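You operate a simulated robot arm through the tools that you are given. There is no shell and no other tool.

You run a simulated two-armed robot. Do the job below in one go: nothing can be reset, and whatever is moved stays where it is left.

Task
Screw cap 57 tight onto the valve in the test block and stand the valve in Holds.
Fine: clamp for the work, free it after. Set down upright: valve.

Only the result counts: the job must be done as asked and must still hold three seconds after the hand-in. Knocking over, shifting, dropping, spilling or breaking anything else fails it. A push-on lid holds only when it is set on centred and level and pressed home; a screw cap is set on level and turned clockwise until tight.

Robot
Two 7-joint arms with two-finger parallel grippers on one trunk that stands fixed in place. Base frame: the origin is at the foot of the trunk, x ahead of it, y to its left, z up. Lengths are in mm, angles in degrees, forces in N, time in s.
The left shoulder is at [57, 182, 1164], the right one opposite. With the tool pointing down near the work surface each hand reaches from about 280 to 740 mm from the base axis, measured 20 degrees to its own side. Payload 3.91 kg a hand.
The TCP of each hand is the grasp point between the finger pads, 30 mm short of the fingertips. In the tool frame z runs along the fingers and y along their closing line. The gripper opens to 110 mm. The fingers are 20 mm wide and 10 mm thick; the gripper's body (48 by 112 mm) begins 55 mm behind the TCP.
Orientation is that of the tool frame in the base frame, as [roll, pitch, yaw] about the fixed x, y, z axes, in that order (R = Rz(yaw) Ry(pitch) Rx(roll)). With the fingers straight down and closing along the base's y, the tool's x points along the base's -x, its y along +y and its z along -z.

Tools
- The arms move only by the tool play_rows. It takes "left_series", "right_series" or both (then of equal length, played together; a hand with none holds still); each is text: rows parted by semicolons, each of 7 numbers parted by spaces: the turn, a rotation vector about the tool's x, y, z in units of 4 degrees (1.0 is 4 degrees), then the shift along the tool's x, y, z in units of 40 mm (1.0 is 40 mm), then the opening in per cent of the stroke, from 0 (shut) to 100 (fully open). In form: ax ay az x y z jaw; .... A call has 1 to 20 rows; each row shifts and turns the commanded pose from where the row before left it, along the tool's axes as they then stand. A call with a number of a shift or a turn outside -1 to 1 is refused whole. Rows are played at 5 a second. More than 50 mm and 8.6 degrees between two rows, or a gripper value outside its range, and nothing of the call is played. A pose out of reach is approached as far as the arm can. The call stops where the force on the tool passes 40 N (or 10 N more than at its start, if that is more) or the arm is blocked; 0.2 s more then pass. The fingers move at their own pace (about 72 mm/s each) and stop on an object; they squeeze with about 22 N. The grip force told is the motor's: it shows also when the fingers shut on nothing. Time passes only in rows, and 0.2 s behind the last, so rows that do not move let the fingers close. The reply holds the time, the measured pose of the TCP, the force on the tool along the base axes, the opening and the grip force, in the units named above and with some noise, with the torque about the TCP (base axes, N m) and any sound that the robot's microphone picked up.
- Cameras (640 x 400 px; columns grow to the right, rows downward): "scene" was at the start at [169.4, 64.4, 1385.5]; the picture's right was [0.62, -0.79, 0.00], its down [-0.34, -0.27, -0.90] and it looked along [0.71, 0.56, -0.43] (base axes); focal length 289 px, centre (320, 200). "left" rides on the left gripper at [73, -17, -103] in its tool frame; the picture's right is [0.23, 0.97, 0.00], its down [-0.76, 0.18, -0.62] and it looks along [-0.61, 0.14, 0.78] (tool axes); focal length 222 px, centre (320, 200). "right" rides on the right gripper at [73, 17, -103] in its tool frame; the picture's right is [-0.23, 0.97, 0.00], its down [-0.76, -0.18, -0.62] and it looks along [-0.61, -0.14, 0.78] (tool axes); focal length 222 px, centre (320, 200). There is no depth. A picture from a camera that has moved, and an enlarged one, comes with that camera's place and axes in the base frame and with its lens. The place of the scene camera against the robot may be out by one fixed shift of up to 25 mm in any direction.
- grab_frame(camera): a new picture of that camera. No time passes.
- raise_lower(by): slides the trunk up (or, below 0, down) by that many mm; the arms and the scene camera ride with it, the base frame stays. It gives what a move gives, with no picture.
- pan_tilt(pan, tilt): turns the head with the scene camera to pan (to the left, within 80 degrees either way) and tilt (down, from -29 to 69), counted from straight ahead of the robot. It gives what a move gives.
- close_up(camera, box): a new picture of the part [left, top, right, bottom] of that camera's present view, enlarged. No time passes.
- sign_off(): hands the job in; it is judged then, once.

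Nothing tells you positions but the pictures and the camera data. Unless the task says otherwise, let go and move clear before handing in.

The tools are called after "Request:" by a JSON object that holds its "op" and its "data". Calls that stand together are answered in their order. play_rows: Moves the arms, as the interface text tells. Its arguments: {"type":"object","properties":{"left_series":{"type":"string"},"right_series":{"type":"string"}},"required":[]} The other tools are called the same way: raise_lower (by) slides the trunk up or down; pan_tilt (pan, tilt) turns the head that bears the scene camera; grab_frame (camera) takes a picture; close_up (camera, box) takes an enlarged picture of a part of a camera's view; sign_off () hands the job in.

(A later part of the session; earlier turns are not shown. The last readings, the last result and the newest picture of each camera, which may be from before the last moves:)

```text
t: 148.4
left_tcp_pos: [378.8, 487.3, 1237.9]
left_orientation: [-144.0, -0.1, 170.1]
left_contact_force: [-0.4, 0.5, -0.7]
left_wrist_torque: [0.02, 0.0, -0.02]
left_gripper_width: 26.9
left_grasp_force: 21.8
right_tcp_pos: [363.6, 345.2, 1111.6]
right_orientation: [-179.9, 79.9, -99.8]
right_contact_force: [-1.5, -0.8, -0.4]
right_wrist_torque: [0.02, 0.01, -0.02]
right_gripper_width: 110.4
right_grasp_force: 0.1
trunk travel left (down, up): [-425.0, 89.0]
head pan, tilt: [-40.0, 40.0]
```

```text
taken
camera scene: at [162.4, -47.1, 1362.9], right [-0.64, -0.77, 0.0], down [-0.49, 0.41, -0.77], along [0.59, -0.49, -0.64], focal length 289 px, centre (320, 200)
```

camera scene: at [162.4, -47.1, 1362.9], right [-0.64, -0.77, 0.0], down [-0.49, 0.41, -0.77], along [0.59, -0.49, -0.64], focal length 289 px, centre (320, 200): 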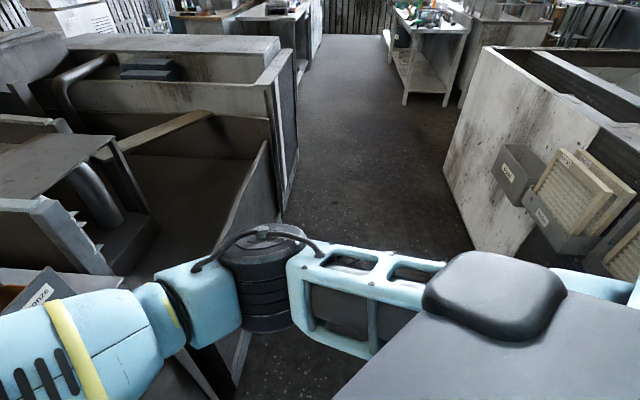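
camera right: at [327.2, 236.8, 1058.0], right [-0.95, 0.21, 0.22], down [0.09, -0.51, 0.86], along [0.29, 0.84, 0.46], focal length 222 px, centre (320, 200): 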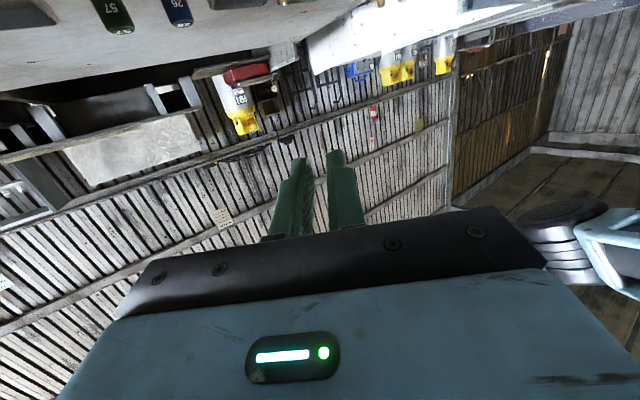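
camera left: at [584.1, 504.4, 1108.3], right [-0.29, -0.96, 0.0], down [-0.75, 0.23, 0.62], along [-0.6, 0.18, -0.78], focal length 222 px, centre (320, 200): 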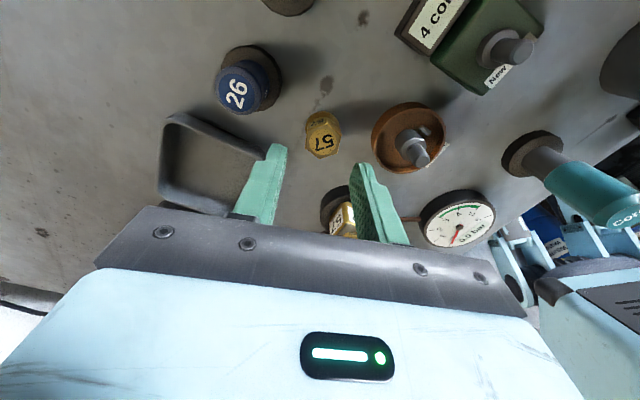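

No other caps are lying about. There are small paper notes on the walls that may explain the pieces; I'll zoom in on them, and on the coloured pieces.

Request:
{"op": "close_up", "data": {"camera": "right", "box": [205, 205, 240, 232]}}

Request:
{"op": "close_up", "data": {"camera": "right", "box": [0, 240, 40, 270]}}

Request:
{"op": "close_up", "data": {"camera": "right", "box": [80, 0, 220, 60]}}

Request:
{"op": "close_up", "data": {"camera": "scene", "box": [490, 120, 640, 280]}}

```text
14.81 times, centred on (222, 218) of right
camera zoom: at [327.3, 236.9, 1058.0], right [-0.95, 0.21, 0.22], down [0.09, -0.51, 0.86], along [0.29, 0.84, 0.46], focal length 3291 px, centre (1764, -74)
```

zoom: 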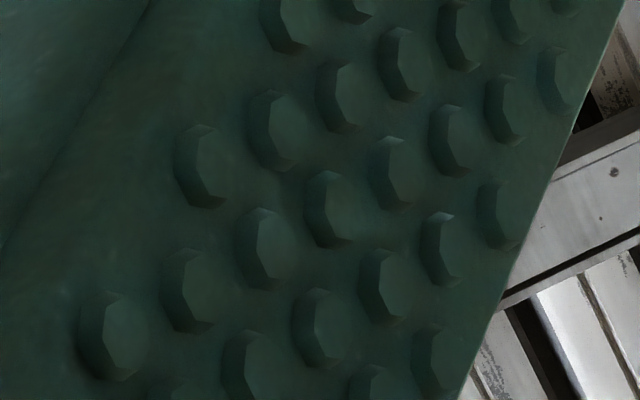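

```text
13.33 times, centred on (20, 255) of right
camera zoom: at [327.3, 236.9, 1058.0], right [-0.95, 0.21, 0.22], down [0.09, -0.51, 0.86], along [0.29, 0.84, 0.46], focal length 2962 px, centre (4320, -533)
```

zoom: 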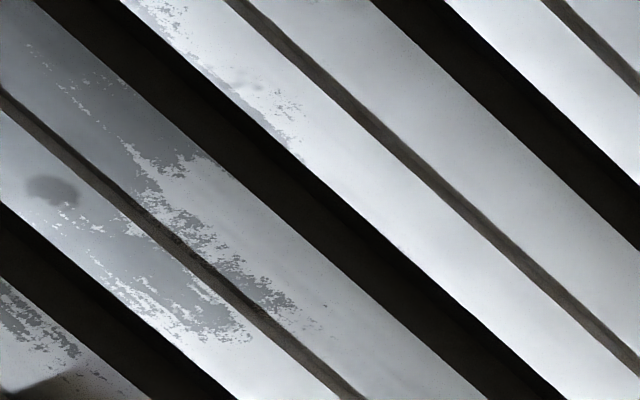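

```text
4.57 times, centred on (150, 30) of right
camera zoom: at [327.3, 236.9, 1058.0], right [-0.95, 0.21, 0.22], down [0.09, -0.51, 0.86], along [0.29, 0.84, 0.46], focal length 1015 px, centre (1097, 977)
```

zoom: 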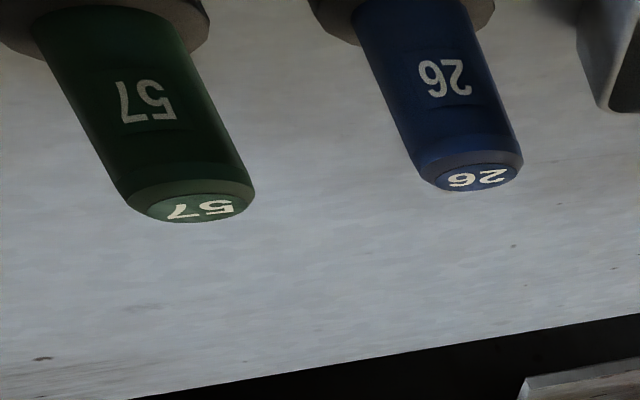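

```text
2.50 times, centred on (565, 200) of scene
camera zoom: at [162.4, -47.1, 1362.9], right [-0.64, -0.77, 0.0], down [-0.49, 0.41, -0.77], along [0.59, -0.49, -0.64], focal length 722 px, centre (-292, 200)
```

zoom: 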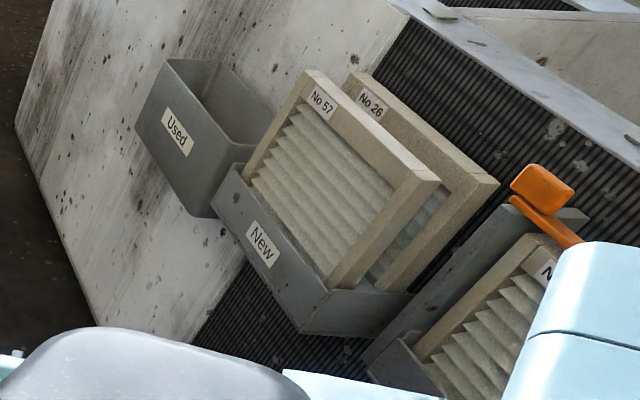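

There are numbered filters at another station, so numbers repeat across kinds of pieces. I'll look at the wall notes with the head raised.

Request:
{"op": "pan_tilt", "data": {"pan": 45, "tilt": -12}}

Request:
{"op": "grab_frame", "data": {"camera": "scene"}}

Request:
{"op": "pan_tilt", "data": {"pan": 75, "tilt": 0}}

Request:
{"op": "grab_frame", "data": {"camera": "scene"}}

Request:
{"op": "pan_tilt", "data": {"pan": 0, "tilt": 0}}

Request:
{"op": "grab_frame", "data": {"camera": "scene"}}

```text
t: 150.0
left_tcp_pos: [378.9, 487.7, 1237.6]
left_orientation: [-144.0, 0.0, 170.0]
left_contact_force: [0.4, 0.1, 0.1]
left_wrist_torque: [0.03, -0.01, 0.03]
left_gripper_width: 26.7
left_grasp_force: 21.9
right_tcp_pos: [363.9, 346.2, 1110.6]
right_orientation: [-179.7, 80.0, -99.7]
right_contact_force: [-0.1, 0.1, -0.1]
right_wrist_torque: [0.02, 0.03, 0.03]
right_gripper_width: 110.4
right_grasp_force: 0.0
trunk travel left (down, up): [-425.0, 89.0]
head pan, tilt: [45.0, -12.0]
```

```text
taken
camera scene: at [155.8, 66.1, 1444.7], right [0.71, -0.71, 0.0], down [0.15, 0.15, -0.98], along [0.69, 0.69, 0.21], focal length 289 px, centre (320, 200)
```

scene: 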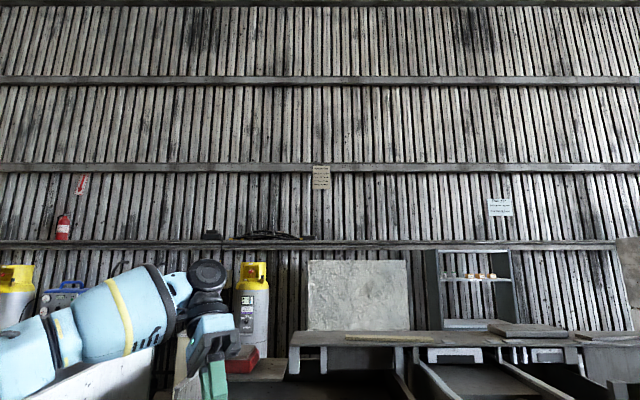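

```text
t: 150.9
left_tcp_pos: [380.3, 487.4, 1237.1]
left_orientation: [-144.1, 0.1, 170.2]
left_contact_force: [-0.6, 0.2, -1.0]
left_wrist_torque: [0.01, -0.01, 0.02]
left_gripper_width: 26.7
left_grasp_force: 21.6
right_tcp_pos: [364.1, 347.1, 1111.8]
right_orientation: [-179.9, 80.0, -99.7]
right_contact_force: [-0.8, 0.6, -0.3]
right_wrist_torque: [-0.01, -0.01, 0.02]
right_gripper_width: 110.3
right_grasp_force: 0.0
trunk travel left (down, up): [-425.0, 89.0]
head pan, tilt: [75.0, 0.0]
```

```text
taken
camera scene: at [120.5, 94.4, 1426.6], right [0.97, -0.26, 0.0], down [0.0, 0.0, -1.0], along [0.26, 0.97, 0.0], focal length 289 px, centre (320, 200)
```

scene: 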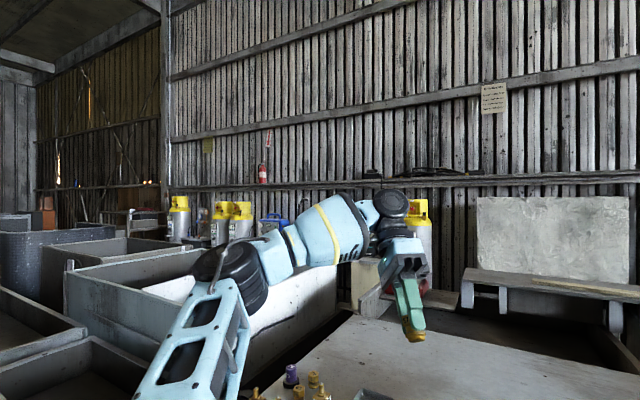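

```text
t: 152.4
left_tcp_pos: [380.7, 487.8, 1236.0]
left_orientation: [-144.0, 0.1, 170.1]
left_contact_force: [-0.3, -0.3, -0.4]
left_wrist_torque: [0.04, -0.03, 0.02]
left_gripper_width: 26.8
left_grasp_force: 22.2
right_tcp_pos: [365.2, 346.9, 1112.0]
right_orientation: [-179.7, 79.9, -99.7]
right_contact_force: [-0.3, -0.7, -0.4]
right_wrist_torque: [0.0, -0.02, -0.01]
right_gripper_width: 110.0
right_grasp_force: 0.0
trunk travel left (down, up): [-425.0, 89.0]
head pan, tilt: [0.0, 0.0]
```

```text
taken
camera scene: at [187.1, 7.6, 1426.6], right [0.0, -1.0, 0.0], down [0.0, 0.0, -1.0], along [1.0, 0.0, 0.0], focal length 289 px, centre (320, 200)
```

scene: 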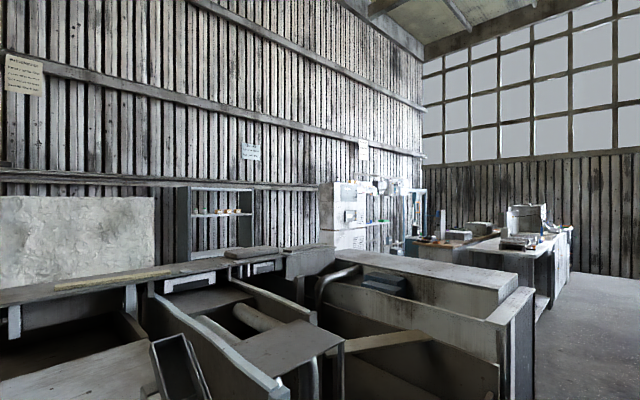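

There are notes on the wall; I'll zoom in and read them.

Request:
{"op": "pan_tilt", "data": {"pan": 45, "tilt": -12}}

Request:
{"op": "close_up", "data": {"camera": "scene", "box": [308, 160, 336, 196]}}

Request:
{"op": "close_up", "data": {"camera": "scene", "box": [484, 192, 518, 222]}}

Request:
{"op": "close_up", "data": {"camera": "scene", "box": [430, 250, 520, 320]}}

Request:
{"op": "close_up", "data": {"camera": "scene", "box": [60, 165, 100, 250]}}

```text
t: 153.5
left_tcp_pos: [379.1, 487.5, 1237.0]
left_orientation: [-144.0, 0.0, 170.1]
left_contact_force: [0.4, 0.2, -0.6]
left_wrist_torque: [-0.01, -0.02, 0.01]
left_gripper_width: 26.5
left_grasp_force: 22.2
right_tcp_pos: [364.4, 346.0, 1111.5]
right_orientation: [-179.7, 79.9, -99.8]
right_contact_force: [-0.1, -0.5, 0.1]
right_wrist_torque: [-0.02, 0.0, -0.01]
right_gripper_width: 110.0
right_grasp_force: 0.1
trunk travel left (down, up): [-425.0, 89.0]
head pan, tilt: [45.0, -12.0]
```

```text
11.11 times, centred on (322, 178) of scene
camera zoom: at [155.8, 66.1, 1444.7], right [0.71, -0.71, 0.0], down [0.15, 0.15, -0.98], along [0.69, 0.69, 0.21], focal length 3207 px, centre (298, 444)
```

zoom: 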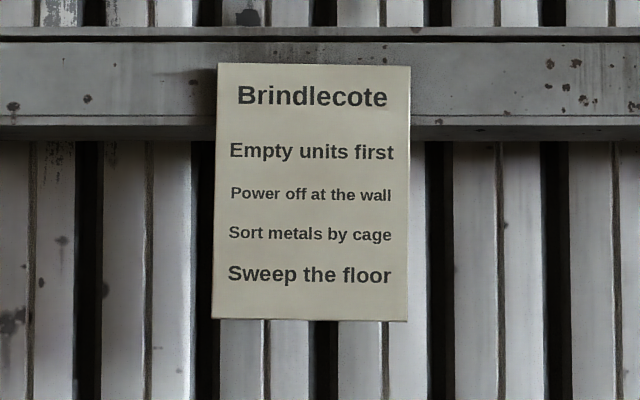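

```text
13.33 times, centred on (501, 207) of scene
camera zoom: at [155.8, 66.1, 1444.7], right [0.71, -0.71, 0.0], down [0.15, 0.15, -0.98], along [0.69, 0.69, 0.21], focal length 3848 px, centre (-2093, 107)
```

zoom: 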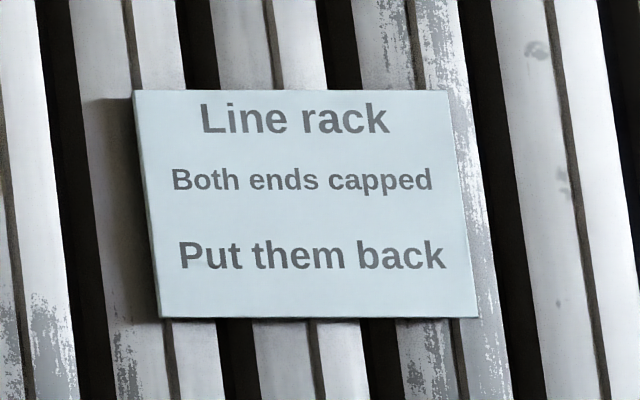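

```text
5.71 times, centred on (475, 285) of scene
camera zoom: at [155.8, 66.1, 1444.7], right [0.71, -0.71, 0.0], down [0.15, 0.15, -0.98], along [0.69, 0.69, 0.21], focal length 1649 px, centre (-566, -286)
```

zoom: 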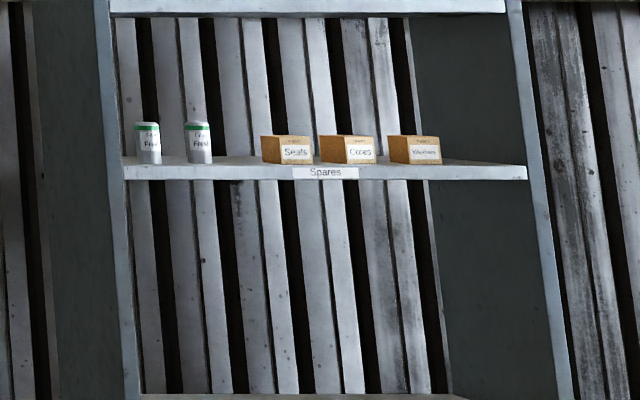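

```text
4.71 times, centred on (80, 208) of scene
camera zoom: at [155.8, 66.1, 1444.7], right [0.71, -0.71, 0.0], down [0.15, 0.15, -0.98], along [0.69, 0.69, 0.21], focal length 1358 px, centre (1449, 165)
```

zoom: 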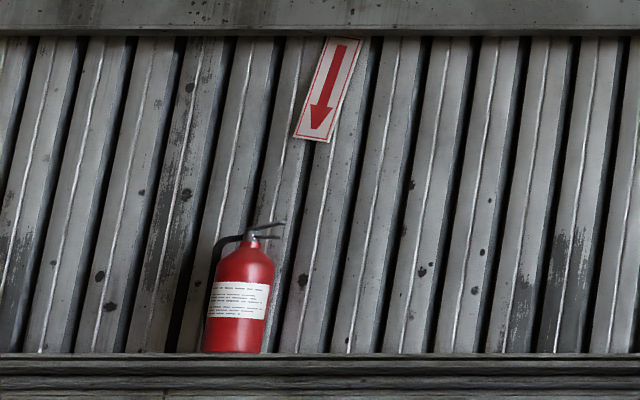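

The notes describe a refrigeration workshop; one says "Line rack – both ends capped". I'll look there for an example of what a cap looks like.

Request:
{"op": "pan_tilt", "data": {"pan": 20, "tilt": 12}}

Request:
{"op": "grab_frame", "data": {"camera": "scene"}}

Request:
{"op": "close_up", "data": {"camera": "scene", "box": [200, 100, 420, 240]}}

Request:
{"op": "close_up", "data": {"camera": "scene", "box": [400, 100, 640, 260]}}

Request:
{"op": "close_up", "data": {"camera": "scene", "box": [0, 100, 220, 240]}}

```text
t: 154.4
left_tcp_pos: [379.3, 487.6, 1237.0]
left_orientation: [-144.0, -0.1, 170.1]
left_contact_force: [-0.3, 0.1, -1.0]
left_wrist_torque: [0.04, 0.0, -0.02]
left_gripper_width: 26.9
left_grasp_force: 22.1
right_tcp_pos: [363.4, 346.1, 1110.6]
right_orientation: [-179.7, 80.0, -99.6]
right_contact_force: [-0.1, -0.2, 0.0]
right_wrist_torque: [0.03, -0.01, -0.02]
right_gripper_width: 110.0
right_grasp_force: 0.1
trunk travel left (down, up): [-425.0, 89.0]
head pan, tilt: [20.0, 12.0]
```

```text
taken
camera scene: at [184.6, 39.5, 1407.4], right [0.34, -0.94, 0.0], down [-0.19, -0.07, -0.98], along [0.92, 0.34, -0.21], focal length 289 px, centre (320, 200)
```

scene: 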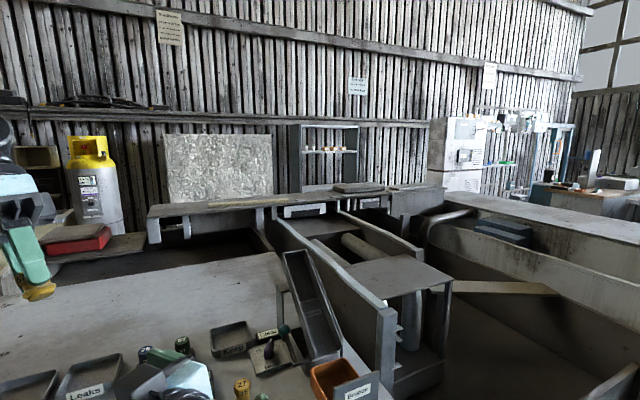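

```text
2.86 times, centred on (310, 170) of scene
camera zoom: at [184.6, 39.5, 1407.4], right [0.34, -0.94, 0.0], down [-0.19, -0.07, -0.98], along [0.92, 0.34, -0.21], focal length 825 px, centre (349, 286)
```

zoom: 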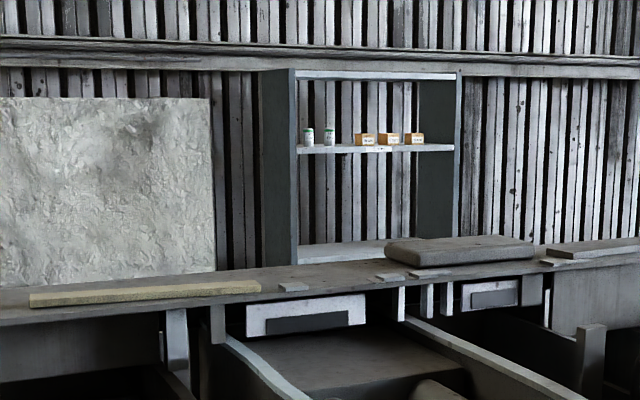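

```text
2.50 times, centred on (520, 180) of scene
camera zoom: at [184.6, 39.5, 1407.4], right [0.34, -0.94, 0.0], down [-0.19, -0.07, -0.98], along [0.92, 0.34, -0.21], focal length 722 px, centre (-180, 250)
```

zoom: 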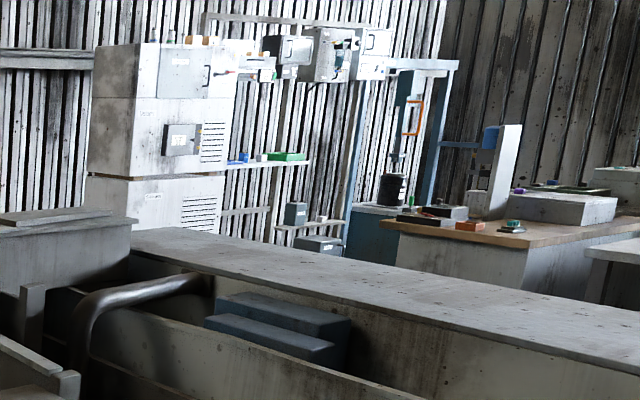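

```text
2.86 times, centred on (110, 170) of scene
camera zoom: at [184.6, 39.5, 1407.4], right [0.34, -0.94, 0.0], down [-0.19, -0.07, -0.98], along [0.92, 0.34, -0.21], focal length 825 px, centre (920, 286)
```

zoom: 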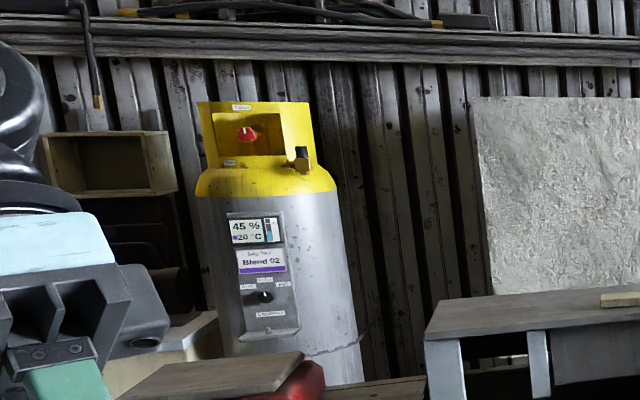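

The refrigerant cylinder has a brass port with a cap on it; I'll zoom in on that as an example.

Request:
{"op": "close_up", "data": {"camera": "scene", "box": [64, 130, 120, 175]}}

Request:
{"op": "close_up", "data": {"camera": "scene", "box": [94, 148, 114, 164]}}

Request:
{"op": "close_up", "data": {"camera": "scene", "box": [0, 90, 200, 130]}}

```text
8.89 times, centred on (92, 152) of scene
camera zoom: at [184.6, 39.5, 1407.4], right [0.34, -0.94, 0.0], down [-0.19, -0.07, -0.98], along [0.92, 0.34, -0.21], focal length 2565 px, centre (2347, 622)
```

zoom: 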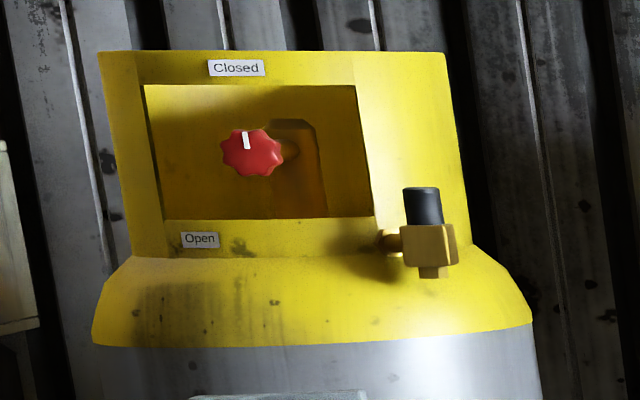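

```text
16.00 times, centred on (104, 156) of scene
camera zoom: at [184.6, 39.5, 1407.4], right [0.34, -0.94, 0.0], down [-0.19, -0.07, -0.98], along [0.92, 0.34, -0.21], focal length 4618 px, centre (3776, 904)
```

zoom: 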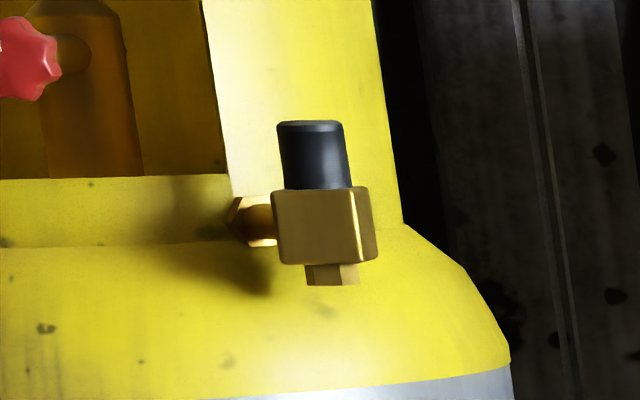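

```text
3.20 times, centred on (100, 110) of scene
camera zoom: at [184.6, 39.5, 1407.4], right [0.34, -0.94, 0.0], down [-0.19, -0.07, -0.98], along [0.92, 0.34, -0.21], focal length 924 px, centre (1024, 488)
```

zoom: 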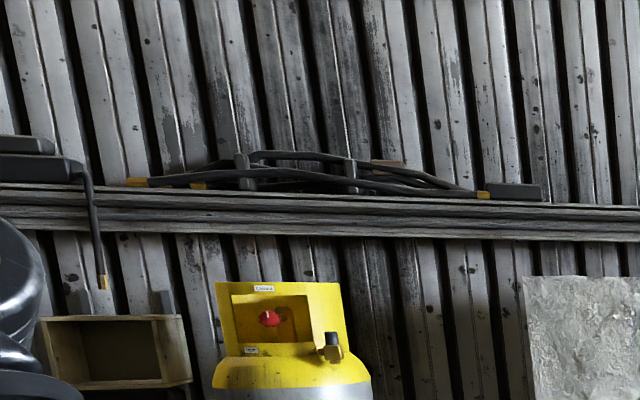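

The capped port on the cylinder shows what caps look like here: a plain round chamfered cylinder on a brass cube, exactly like the green "57". So the green piece is cap 57 and the brass hex is a plug. I'll withdraw the right hand, level the left hand and return the plug to its original place.

Request:
{"op": "play_rows", "data": {"left_series": "-1 0 0 0 0 0 0;-1 0 0 0 0 0 0;-1 0 0 0 0 0 0;-1 0 0 0 0 0 0;-1 0 0 0 0 0 0;-1 0 0 0 0 0 0;-1 0 0 0 0 0 0;-1 0 0 0 0 0 0;-1 0 0 0 0 0 0;0 0 0 0 0 0 0", "right_series": "0 0 0 -0.159 -0.14 -0.861 100;0 0 0 -0.159 -0.14 -0.861 100;0 0 0 -0.159 -0.14 -0.861 100;0 0 0 -0.159 -0.14 -0.861 100;0 0 0 -0.159 -0.14 -0.861 100;0 0 0 -0.159 -0.14 -0.861 100;0 0 0 -0.159 -0.14 -0.861 100;0 0 0 -0.159 -0.14 -0.861 100;0 0 0 -0.159 -0.14 -0.861 100;0 0 0 0 0 0 100"}}

Request:
{"op": "pan_tilt", "data": {"pan": 38.2, "tilt": 25.4}}

Request:
{"op": "grab_frame", "data": {"camera": "scene"}}

```text
t: 156.6
left_tcp_pos: [381.7, 489.0, 1236.2]
left_orientation: [180.0, 0.1, 170.1]
left_contact_force: [0.1, 1.1, -0.4]
left_wrist_torque: [0.02, 0.02, 0.0]
left_gripper_width: 26.8
left_grasp_force: 21.9
right_tcp_pos: [363.7, 47.8, 1219.3]
right_orientation: [-179.9, 80.0, -99.8]
right_contact_force: [-0.8, 0.7, 0.5]
right_wrist_torque: [-0.03, 0.03, -0.01]
right_gripper_width: 109.9
right_grasp_force: 0.1
trunk travel left (down, up): [-425.0, 89.0]
head pan, tilt: [20.0, 12.0]
```

```text
t: 157.4
left_tcp_pos: [379.0, 488.6, 1235.0]
left_orientation: [179.9, 0.1, 170.1]
left_contact_force: [-0.7, -0.6, 0.9]
left_wrist_torque: [-0.03, 0.0, -0.02]
left_gripper_width: 26.7
left_grasp_force: 22.4
right_tcp_pos: [363.3, 47.2, 1220.2]
right_orientation: [-179.8, 80.0, -99.7]
right_contact_force: [-0.6, -0.3, 0.2]
right_wrist_torque: [0.03, -0.01, -0.01]
right_gripper_width: 110.3
right_grasp_force: 0.1
trunk travel left (down, up): [-425.0, 89.0]
head pan, tilt: [38.2, 25.4]
```

```text
taken
camera scene: at [169.5, 64.3, 1385.6], right [0.62, -0.79, 0.0], down [-0.34, -0.26, -0.9], along [0.71, 0.56, -0.43], focal length 289 px, centre (320, 200)
```

scene: 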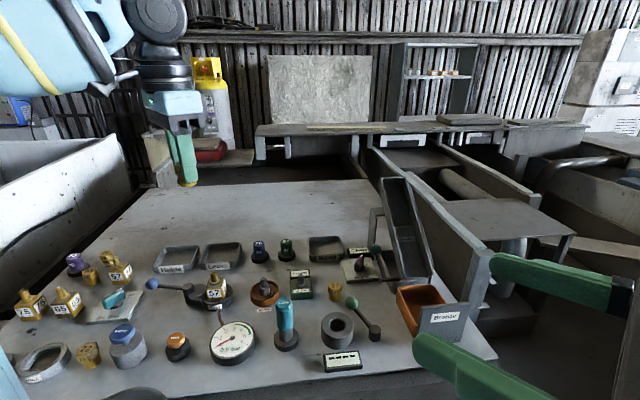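

Now I'll carry the plug back over its original spot.

Request:
{"op": "play_rows", "data": {"left_series": "0 0 0 -0.4 -0.107 0.2 0;0 0 0 -0.804 -0.214 0.45 0;0 0 0 -0.804 -0.214 0.45 0;0 0 0 -0.804 -0.214 0.45 0;0 0 0 -0.804 -0.214 0.45 0;0 0 0 -0.804 -0.214 0.45 0;0 0 0 -0.804 -0.214 0.45 0;0 0 0 -0.804 -0.214 0.45 0;0 0 0 -0.404 -0.107 0.2 0;0 0 -1 0 0 0 0;0 0 -1 0 0 0 0;0 0 -1 0 0 0 0;0 0 -1 0 0 0 0;0 0 -1 0 0 0 0;0 0 -1 0 0 0 0;0 0 -0.27 0 0 0 0;0 0 0 0 0 0 0"}}

Request:
{"op": "grab_frame", "data": {"camera": "left"}}

Request:
{"op": "close_up", "data": {"camera": "scene", "box": [290, 200, 380, 300]}}

```text
t: 161.0
left_tcp_pos: [621.4, 376.2, 1094.7]
left_orientation: [-180.0, 0.0, -164.8]
left_contact_force: [1.2, -0.6, -0.2]
left_wrist_torque: [-0.03, 0.0, 0.0]
left_gripper_width: 26.6
left_grasp_force: 22.1
right_tcp_pos: [362.0, 48.6, 1219.9]
right_orientation: [-179.7, 80.0, -99.8]
right_contact_force: [1.0, 0.4, 1.0]
right_wrist_torque: [-0.02, 0.03, 0.0]
right_gripper_width: 110.2
right_grasp_force: 0.0
trunk travel left (down, up): [-425.0, 89.0]
head pan, tilt: [38.2, 25.4]
```

```text
taken
camera left: at [556.3, 339.8, 1197.5], right [-0.47, 0.88, 0.0], down [0.69, 0.37, 0.62], along [0.55, 0.3, -0.78], focal length 222 px, centre (320, 200)
```

left: 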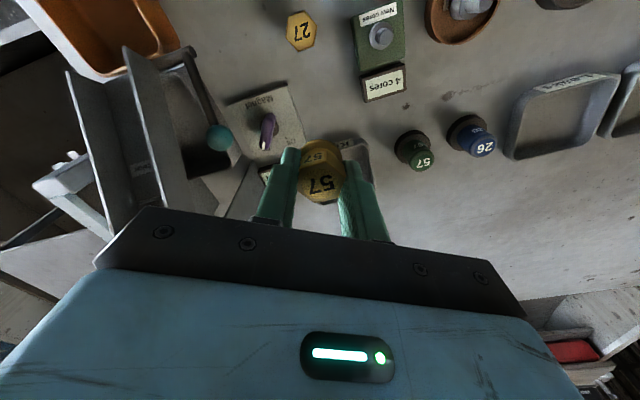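

```text
4.00 times, centred on (335, 250) of scene
camera zoom: at [169.5, 64.4, 1385.6], right [0.62, -0.79, 0.0], down [-0.34, -0.27, -0.9], along [0.71, 0.56, -0.43], focal length 1154 px, centre (260, 0)
```

zoom: 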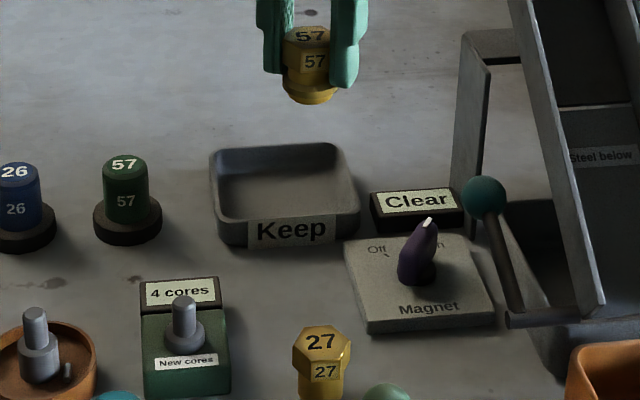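

Request:
{"op": "play_rows", "data": {"left_series": "0 0 0 0 0 0.7 0;0 0 0 0 0 0.8 0;0 0 0 0 0 0.8 0;0 0 0 0 0 0.7 0;0 0 0 0 0 0.4 0;0 0 0 0 0 0.1 0;0 0 0 0 0 0 0"}}

Request:
{"op": "close_up", "data": {"camera": "scene", "box": [310, 230, 360, 290]}}

```text
t: 162.6
left_tcp_pos: [620.8, 375.7, 954.9]
left_orientation: [-179.9, 0.0, -164.8]
left_contact_force: [0.2, 1.3, -0.3]
left_wrist_torque: [0.01, -0.01, 0.0]
left_gripper_width: 26.5
left_grasp_force: 22.2
right_tcp_pos: [363.0, 48.1, 1219.6]
right_orientation: [-179.9, 80.0, -99.8]
right_contact_force: [-0.9, -0.4, -0.2]
right_wrist_torque: [0.01, 0.0, 0.0]
right_gripper_width: 109.9
right_grasp_force: 0.1
trunk travel left (down, up): [-425.0, 89.0]
head pan, tilt: [38.2, 25.4]
```

```text
6.67 times, centred on (335, 260) of scene
camera zoom: at [169.4, 64.4, 1385.6], right [0.62, -0.79, 0.0], down [-0.34, -0.27, -0.9], along [0.71, 0.56, -0.43], focal length 1924 px, centre (220, -200)
```

zoom: 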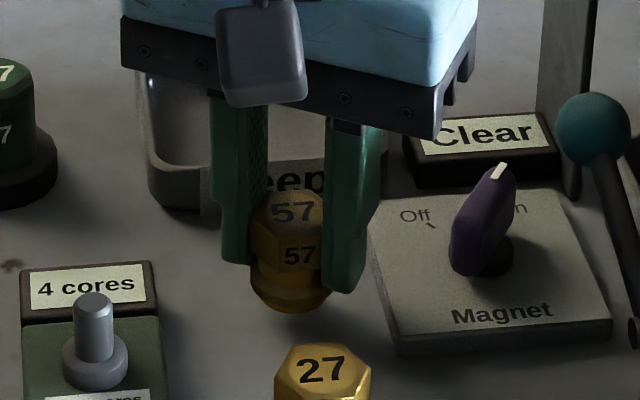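

Request:
{"op": "play_rows", "data": {"left_series": "0 0 0 0.0445 0.0275 0.05 0;0 0 0 0 0 0.05 0;0 0 0 0 0 0.05 0;0 0 0 0 0 0 0"}}

Request:
{"op": "close_up", "data": {"camera": "scene", "box": [310, 230, 360, 290]}}

```text
t: 163.6
left_tcp_pos: [620.1, 376.0, 950.6]
left_orientation: [180.0, 0.0, -164.7]
left_contact_force: [-0.2, 0.4, -0.9]
left_wrist_torque: [-0.01, 0.0, 0.01]
left_gripper_width: 26.6
left_grasp_force: 21.8
right_tcp_pos: [364.0, 47.1, 1218.9]
right_orientation: [-179.8, 80.0, -99.7]
right_contact_force: [0.0, 0.6, 1.0]
right_wrist_torque: [0.01, 0.01, 0.0]
right_gripper_width: 109.8
right_grasp_force: 0.1
trunk travel left (down, up): [-425.0, 89.0]
head pan, tilt: [38.2, 25.4]
```

```text
6.67 times, centred on (335, 260) of scene
camera zoom: at [169.5, 64.4, 1385.6], right [0.62, -0.79, 0.0], down [-0.34, -0.27, -0.9], along [0.71, 0.56, -0.43], focal length 1924 px, centre (220, -200)
```

zoom: 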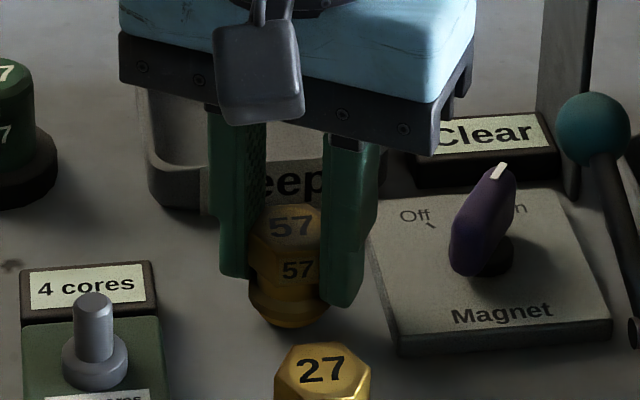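

Request:
{"op": "play_rows", "data": {"left_series": "0 0 0 0.01 0.02 0.04 0;0 0 0 0 0 0.03 0;0 0 0 0 0 0 0"}}

Request:
{"op": "close_up", "data": {"camera": "scene", "box": [310, 230, 360, 290]}}

```text
t: 164.4
left_tcp_pos: [620.0, 376.9, 945.7]
left_orientation: [180.0, 0.1, -164.8]
left_contact_force: [0.4, -0.3, 2.0]
left_wrist_torque: [-0.02, -0.01, -0.03]
left_gripper_width: 26.6
left_grasp_force: 22.1
right_tcp_pos: [362.4, 47.8, 1219.0]
right_orientation: [-179.8, 80.0, -99.7]
right_contact_force: [0.2, -0.8, 0.4]
right_wrist_torque: [0.03, 0.0, 0.02]
right_gripper_width: 110.1
right_grasp_force: 0.1
trunk travel left (down, up): [-425.0, 89.0]
head pan, tilt: [38.2, 25.4]
```

```text
6.67 times, centred on (335, 260) of scene
camera zoom: at [169.3, 64.3, 1385.6], right [0.62, -0.79, 0.0], down [-0.34, -0.27, -0.9], along [0.71, 0.56, -0.43], focal length 1924 px, centre (220, -200)
```

zoom: 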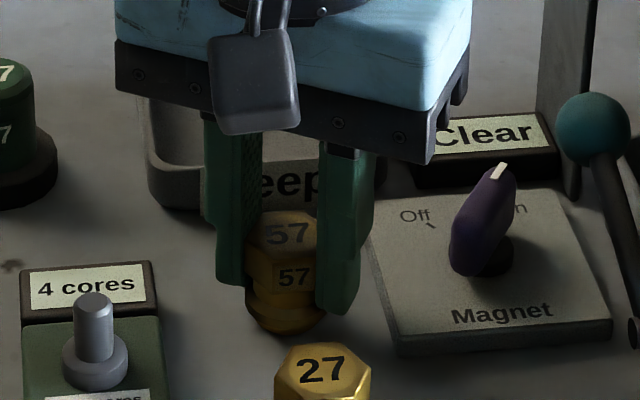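

The plug is back on its spot within a millimetre. I'll release it gently and rise.

Request:
{"op": "play_rows", "data": {"left_series": "0 0 0 0 0 0.02 0;0 0 0 0 0 0 10;0 0 0 0 0 0 25;0 0 0 0 0 0 45;0 0 0 0 0 0 45;0 0 0 0 0 -0.5 45;0 0 0 0 0 -1 45;0 0 0 0 0 -1 45;0 0 0 0 0 -1 45;0 0 0 0 0 0 45"}}

Request:
{"op": "close_up", "data": {"camera": "scene", "box": [310, 230, 360, 290]}}

Request:
{"op": "grab_frame", "data": {"camera": "left"}}

```text
t: 166.6
left_tcp_pos: [616.4, 378.4, 1085.2]
left_orientation: [180.0, 0.0, -164.8]
left_contact_force: [-0.4, 0.9, -0.1]
left_wrist_torque: [0.01, 0.02, 0.0]
left_gripper_width: 49.4
left_grasp_force: 0.0
right_tcp_pos: [363.2, 48.6, 1219.3]
right_orientation: [-180.0, 80.0, -100.0]
right_contact_force: [1.1, -0.3, 0.0]
right_wrist_torque: [0.0, 0.02, 0.01]
right_gripper_width: 110.2
right_grasp_force: 0.0
trunk travel left (down, up): [-425.0, 89.0]
head pan, tilt: [38.2, 25.4]
```

```text
6.67 times, centred on (335, 260) of scene
camera zoom: at [170.0, 64.6, 1385.4], right [0.62, -0.79, 0.0], down [-0.34, -0.27, -0.9], along [0.71, 0.56, -0.43], focal length 1924 px, centre (220, -200)
```

zoom: 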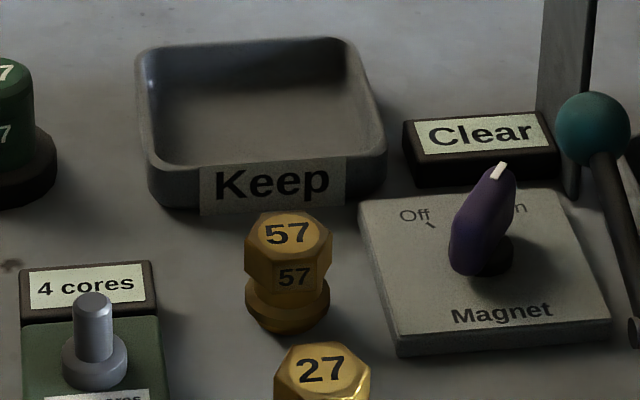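

```text
taken
camera left: at [550.6, 344.0, 1188.6], right [-0.47, 0.88, 0.0], down [0.69, 0.37, 0.62], along [0.55, 0.3, -0.78], focal length 222 px, centre (320, 200)
```

left: 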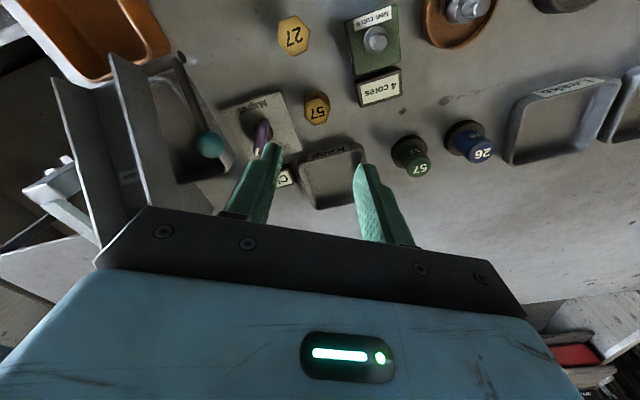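

The plug is back upright where it was. Now I'll examine the green cap 57 closely.

Request:
{"op": "close_up", "data": {"camera": "left", "box": [380, 125, 450, 185]}}

Request:
{"op": "close_up", "data": {"camera": "scene", "box": [272, 230, 304, 268]}}

Request:
{"op": "close_up", "data": {"camera": "scene", "box": [60, 245, 100, 285]}}

```text
6.67 times, centred on (415, 155) of left
camera zoom: at [550.6, 344.0, 1188.6], right [-0.47, 0.88, 0.0], down [0.69, 0.37, 0.62], along [0.55, 0.3, -0.78], focal length 1481 px, centre (-313, 500)
```

zoom: 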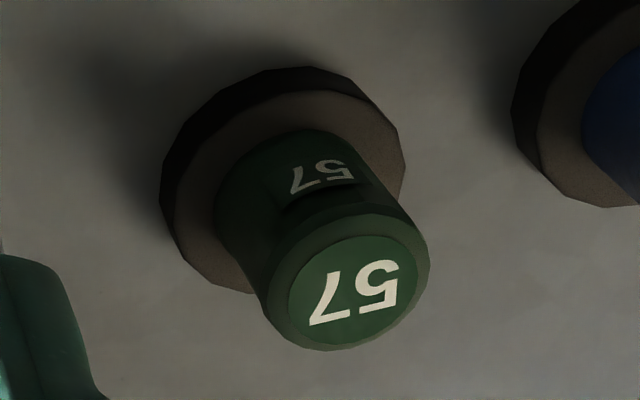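

```text
10.53 times, centred on (288, 249) of scene
camera zoom: at [170.0, 64.6, 1385.4], right [0.62, -0.79, 0.0], down [-0.34, -0.27, -0.9], along [0.71, 0.56, -0.43], focal length 3038 px, centre (657, -316)
```

zoom: 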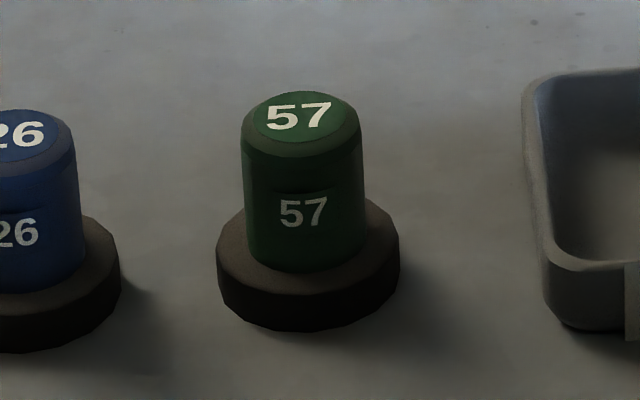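

```text
10.00 times, centred on (80, 265) of scene
camera zoom: at [170.0, 64.6, 1385.4], right [0.62, -0.79, 0.0], down [-0.34, -0.27, -0.9], along [0.71, 0.56, -0.43], focal length 2886 px, centre (2720, -450)
```

zoom: 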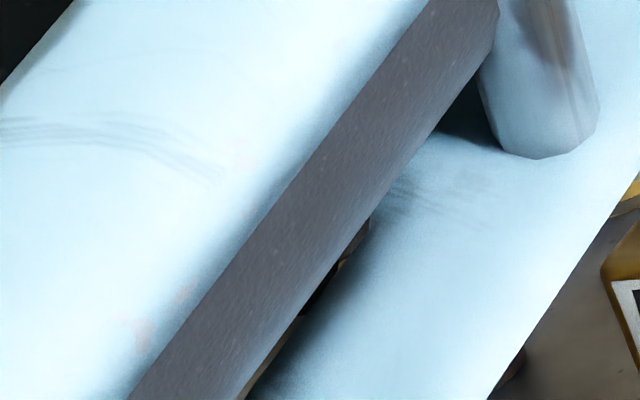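

Cap 57 (green) is about 30 mm in diameter, its top near (615, 517, 954), on a 12 mm stand. I'll move above it, keeping clear of the neighbours.

Request:
{"op": "play_rows", "data": {"left_series": "0 0 0 -0.222 0.839 0 45;0 0 0 -0.222 0.839 0 45;0 0 0 -0.222 0.839 0 45;0 0 0 -0.222 0.839 0 45;0 0 0 0 0 0.8 45;0 0 0 0 0 0.8 45;0 0 0 0 0 0 45;0 0 0 0 0 0 45"}}

Request:
{"op": "grab_frame", "data": {"camera": "left"}}

Request:
{"op": "close_up", "data": {"camera": "scene", "box": [250, 200, 330, 270]}}

```text
t: 168.4
left_tcp_pos: [621.3, 515.8, 1017.4]
left_orientation: [180.0, 0.1, -164.9]
left_contact_force: [-0.5, 0.2, 1.0]
left_wrist_torque: [0.0, -0.01, 0.02]
left_gripper_width: 49.3
left_grasp_force: 0.0
right_tcp_pos: [363.8, 46.3, 1220.4]
right_orientation: [-179.8, 80.0, -99.8]
right_contact_force: [0.1, 0.3, 0.8]
right_wrist_torque: [0.01, 0.0, 0.02]
right_gripper_width: 110.2
right_grasp_force: 0.0
trunk travel left (down, up): [-425.0, 89.0]
head pan, tilt: [38.2, 25.4]
```

```text
taken
camera left: at [554.2, 479.9, 1120.5], right [-0.47, 0.88, 0.0], down [0.69, 0.37, 0.62], along [0.55, 0.3, -0.78], focal length 222 px, centre (320, 200)
```

left: 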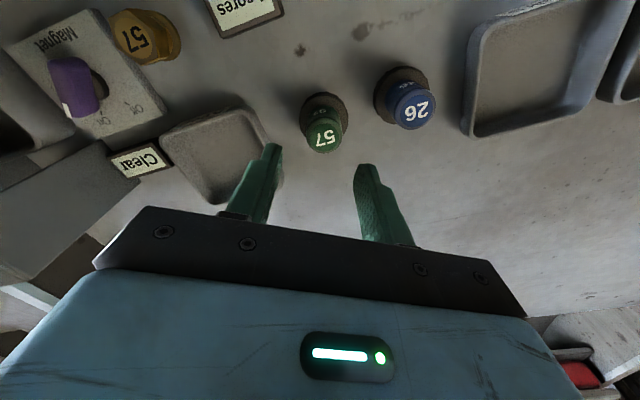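

```text
5.71 times, centred on (290, 235) of scene
camera zoom: at [169.6, 64.6, 1385.6], right [0.62, -0.79, 0.0], down [-0.34, -0.27, -0.9], along [0.71, 0.56, -0.43], focal length 1649 px, centre (491, 0)
```

zoom: 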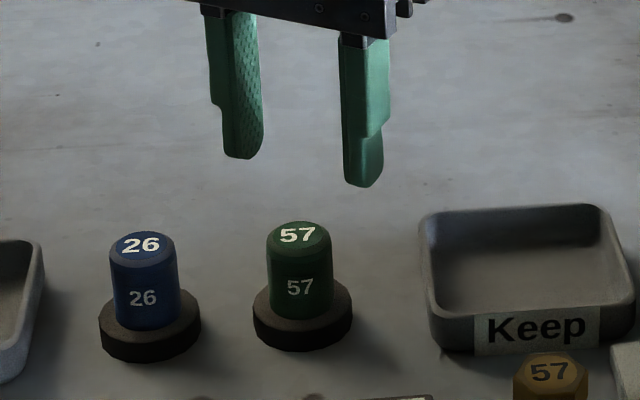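

Request:
{"op": "close_up", "data": {"camera": "left", "box": [295, 85, 355, 165]}}

```text
5.00 times, centred on (325, 125) of left
camera zoom: at [554.2, 479.9, 1120.5], right [-0.47, 0.88, 0.0], down [0.69, 0.37, 0.62], along [0.55, 0.3, -0.78], focal length 1111 px, centre (295, 575)
```

zoom: 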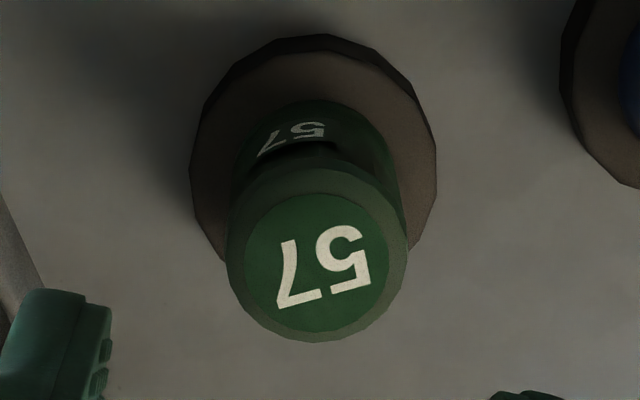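

Request:
{"op": "play_rows", "data": {"left_series": "0 0 0 0.118 0.045 0.2 45;0 0 0 0 0 0.3 45;0 0 0 0 0 0 45;0 0 0 0 0 0 45"}}

Request:
{"op": "close_up", "data": {"camera": "left", "box": [280, 105, 360, 195]}}

Request:
{"op": "close_up", "data": {"camera": "scene", "box": [265, 225, 315, 270]}}

```text
t: 169.4
left_tcp_pos: [614.2, 517.1, 1000.3]
left_orientation: [180.0, 0.0, -164.8]
left_contact_force: [1.0, -0.1, 0.2]
left_wrist_torque: [-0.01, 0.0, 0.02]
left_gripper_width: 49.2
left_grasp_force: 0.1
right_tcp_pos: [362.1, 46.6, 1219.4]
right_orientation: [-179.8, 80.0, -99.7]
right_contact_force: [0.6, 0.4, -0.1]
right_wrist_torque: [0.01, -0.01, -0.01]
right_gripper_width: 110.3
right_grasp_force: 0.1
trunk travel left (down, up): [-425.0, 89.0]
head pan, tilt: [38.2, 25.4]
```

```text
4.44 times, centred on (320, 150) of left
camera zoom: at [549.5, 481.7, 1103.0], right [-0.47, 0.88, 0.0], down [0.69, 0.37, 0.62], along [0.55, 0.3, -0.78], focal length 987 px, centre (320, 422)
```

zoom: 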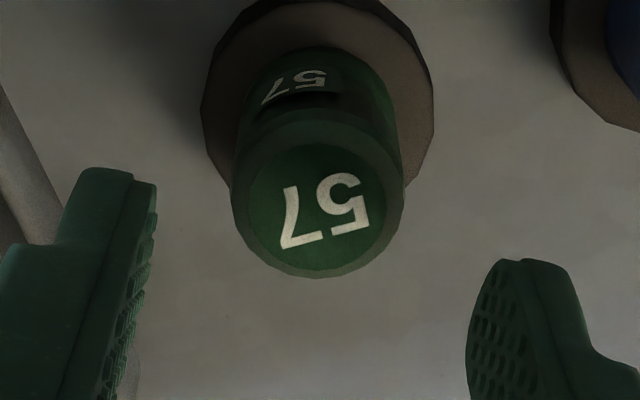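

```text
8.89 times, centred on (290, 248) of scene
camera zoom: at [169.6, 64.4, 1385.6], right [0.62, -0.79, 0.0], down [-0.34, -0.27, -0.9], along [0.71, 0.56, -0.43], focal length 2565 px, centre (587, -222)
```

zoom: 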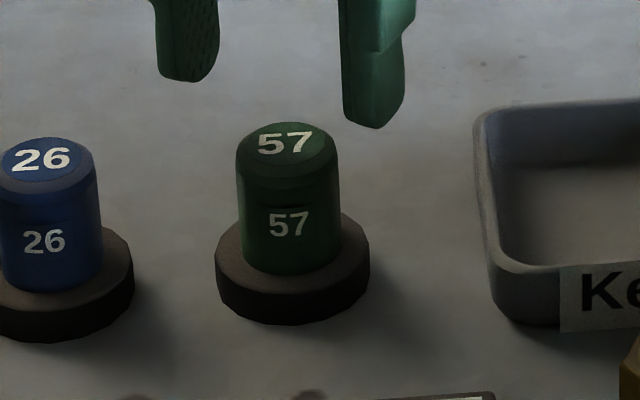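

Centred within 1 mm. I'll descend so the pads cover the cap but the tips stay above the stand, then close.

Request:
{"op": "play_rows", "data": {"left_series": "0 0 0 0.012 -0.018 0.4 45;0 0 0 0 0 0.4 45;0 0 0 0 0 0.3 45;0 0 0 0 0 0.08 45;0 0 0 0 0 0 45"}}

Request:
{"op": "close_up", "data": {"camera": "scene", "box": [265, 225, 315, 270]}}

Request:
{"op": "close_up", "data": {"camera": "left", "box": [270, 105, 370, 205]}}

```text
t: 170.6
left_tcp_pos: [614.4, 513.7, 955.3]
left_orientation: [-180.0, 0.0, -164.8]
left_contact_force: [0.9, -0.1, 0.5]
left_wrist_torque: [0.02, 0.02, 0.01]
left_gripper_width: 49.3
left_grasp_force: 0.0
right_tcp_pos: [362.7, 47.6, 1219.4]
right_orientation: [-179.8, 80.0, -99.8]
right_contact_force: [0.4, 0.4, -0.4]
right_wrist_torque: [-0.01, 0.01, -0.01]
right_gripper_width: 109.9
right_grasp_force: 0.1
trunk travel left (down, up): [-425.0, 89.0]
head pan, tilt: [38.2, 25.4]
```

```text
8.89 times, centred on (290, 248) of scene
camera zoom: at [169.4, 64.4, 1385.6], right [0.62, -0.79, 0.0], down [-0.34, -0.27, -0.9], along [0.71, 0.56, -0.43], focal length 2565 px, centre (587, -222)
```

zoom: 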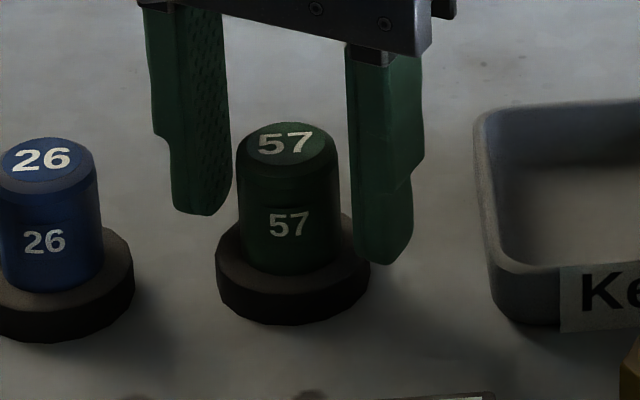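

```text
4.00 times, centred on (320, 155) of left
camera zoom: at [548.7, 479.5, 1057.5], right [-0.47, 0.88, 0.0], down [0.69, 0.37, 0.62], along [0.55, 0.3, -0.78], focal length 888 px, centre (320, 380)
```

zoom: 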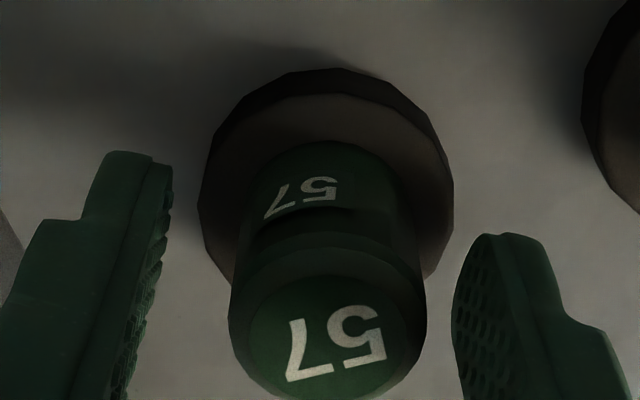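

Request:
{"op": "close_up", "data": {"camera": "left", "box": [270, 140, 370, 230]}}

```text
4.44 times, centred on (320, 185) of left
camera zoom: at [548.7, 479.5, 1057.5], right [-0.47, 0.88, 0.0], down [0.69, 0.37, 0.62], along [0.55, 0.3, -0.78], focal length 987 px, centre (320, 267)
```

zoom: 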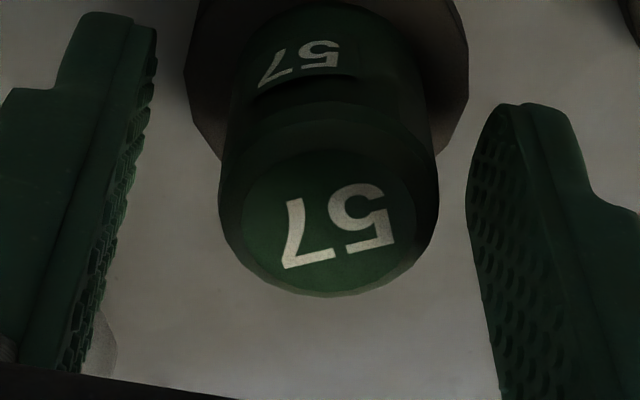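

Request:
{"op": "play_rows", "data": {"left_series": "0 0 0 -0.01 0.022 0.07 45;0 0 0 0 0 0 45;0 0 0 0 0 0 35;0 0 0 0 0 0 30"}}

Request:
{"op": "close_up", "data": {"camera": "left", "box": [270, 140, 370, 230]}}

Request:
{"op": "close_up", "data": {"camera": "scene", "box": [265, 225, 315, 270]}}

```text
t: 171.6
left_tcp_pos: [612.4, 515.9, 951.1]
left_orientation: [-179.9, 0.0, -164.7]
left_contact_force: [0.1, -0.1, 0.5]
left_wrist_torque: [0.01, 0.0, -0.01]
left_gripper_width: 32.8
left_grasp_force: 0.0
right_tcp_pos: [362.9, 47.1, 1219.2]
right_orientation: [-179.8, 80.0, -99.8]
right_contact_force: [0.1, 0.1, 1.0]
right_wrist_torque: [0.01, -0.01, 0.0]
right_gripper_width: 109.9
right_grasp_force: 0.0
trunk travel left (down, up): [-425.0, 89.0]
head pan, tilt: [38.2, 25.4]
```

```text
4.44 times, centred on (320, 185) of left
camera zoom: at [548.1, 481.2, 1054.1], right [-0.47, 0.88, 0.0], down [0.69, 0.37, 0.62], along [0.55, 0.3, -0.78], focal length 987 px, centre (320, 267)
```

zoom: 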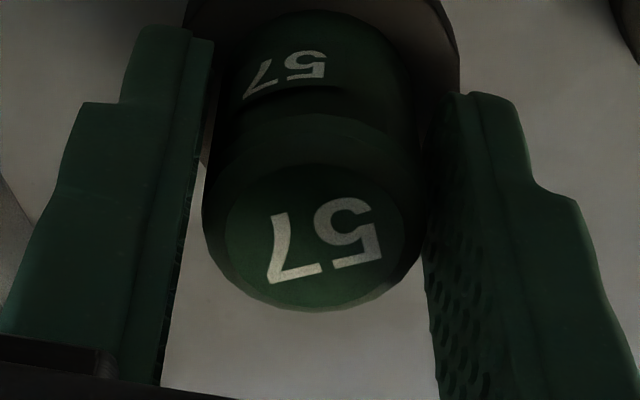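

```text
8.89 times, centred on (290, 248) of scene
camera zoom: at [169.4, 64.4, 1385.6], right [0.62, -0.79, 0.0], down [-0.34, -0.27, -0.9], along [0.71, 0.56, -0.43], focal length 2565 px, centre (587, -222)
```

zoom: 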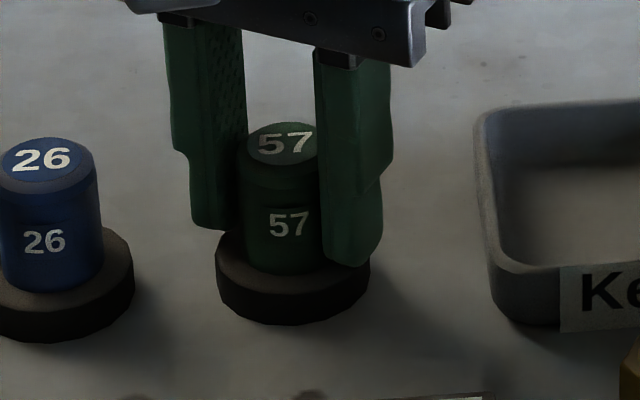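

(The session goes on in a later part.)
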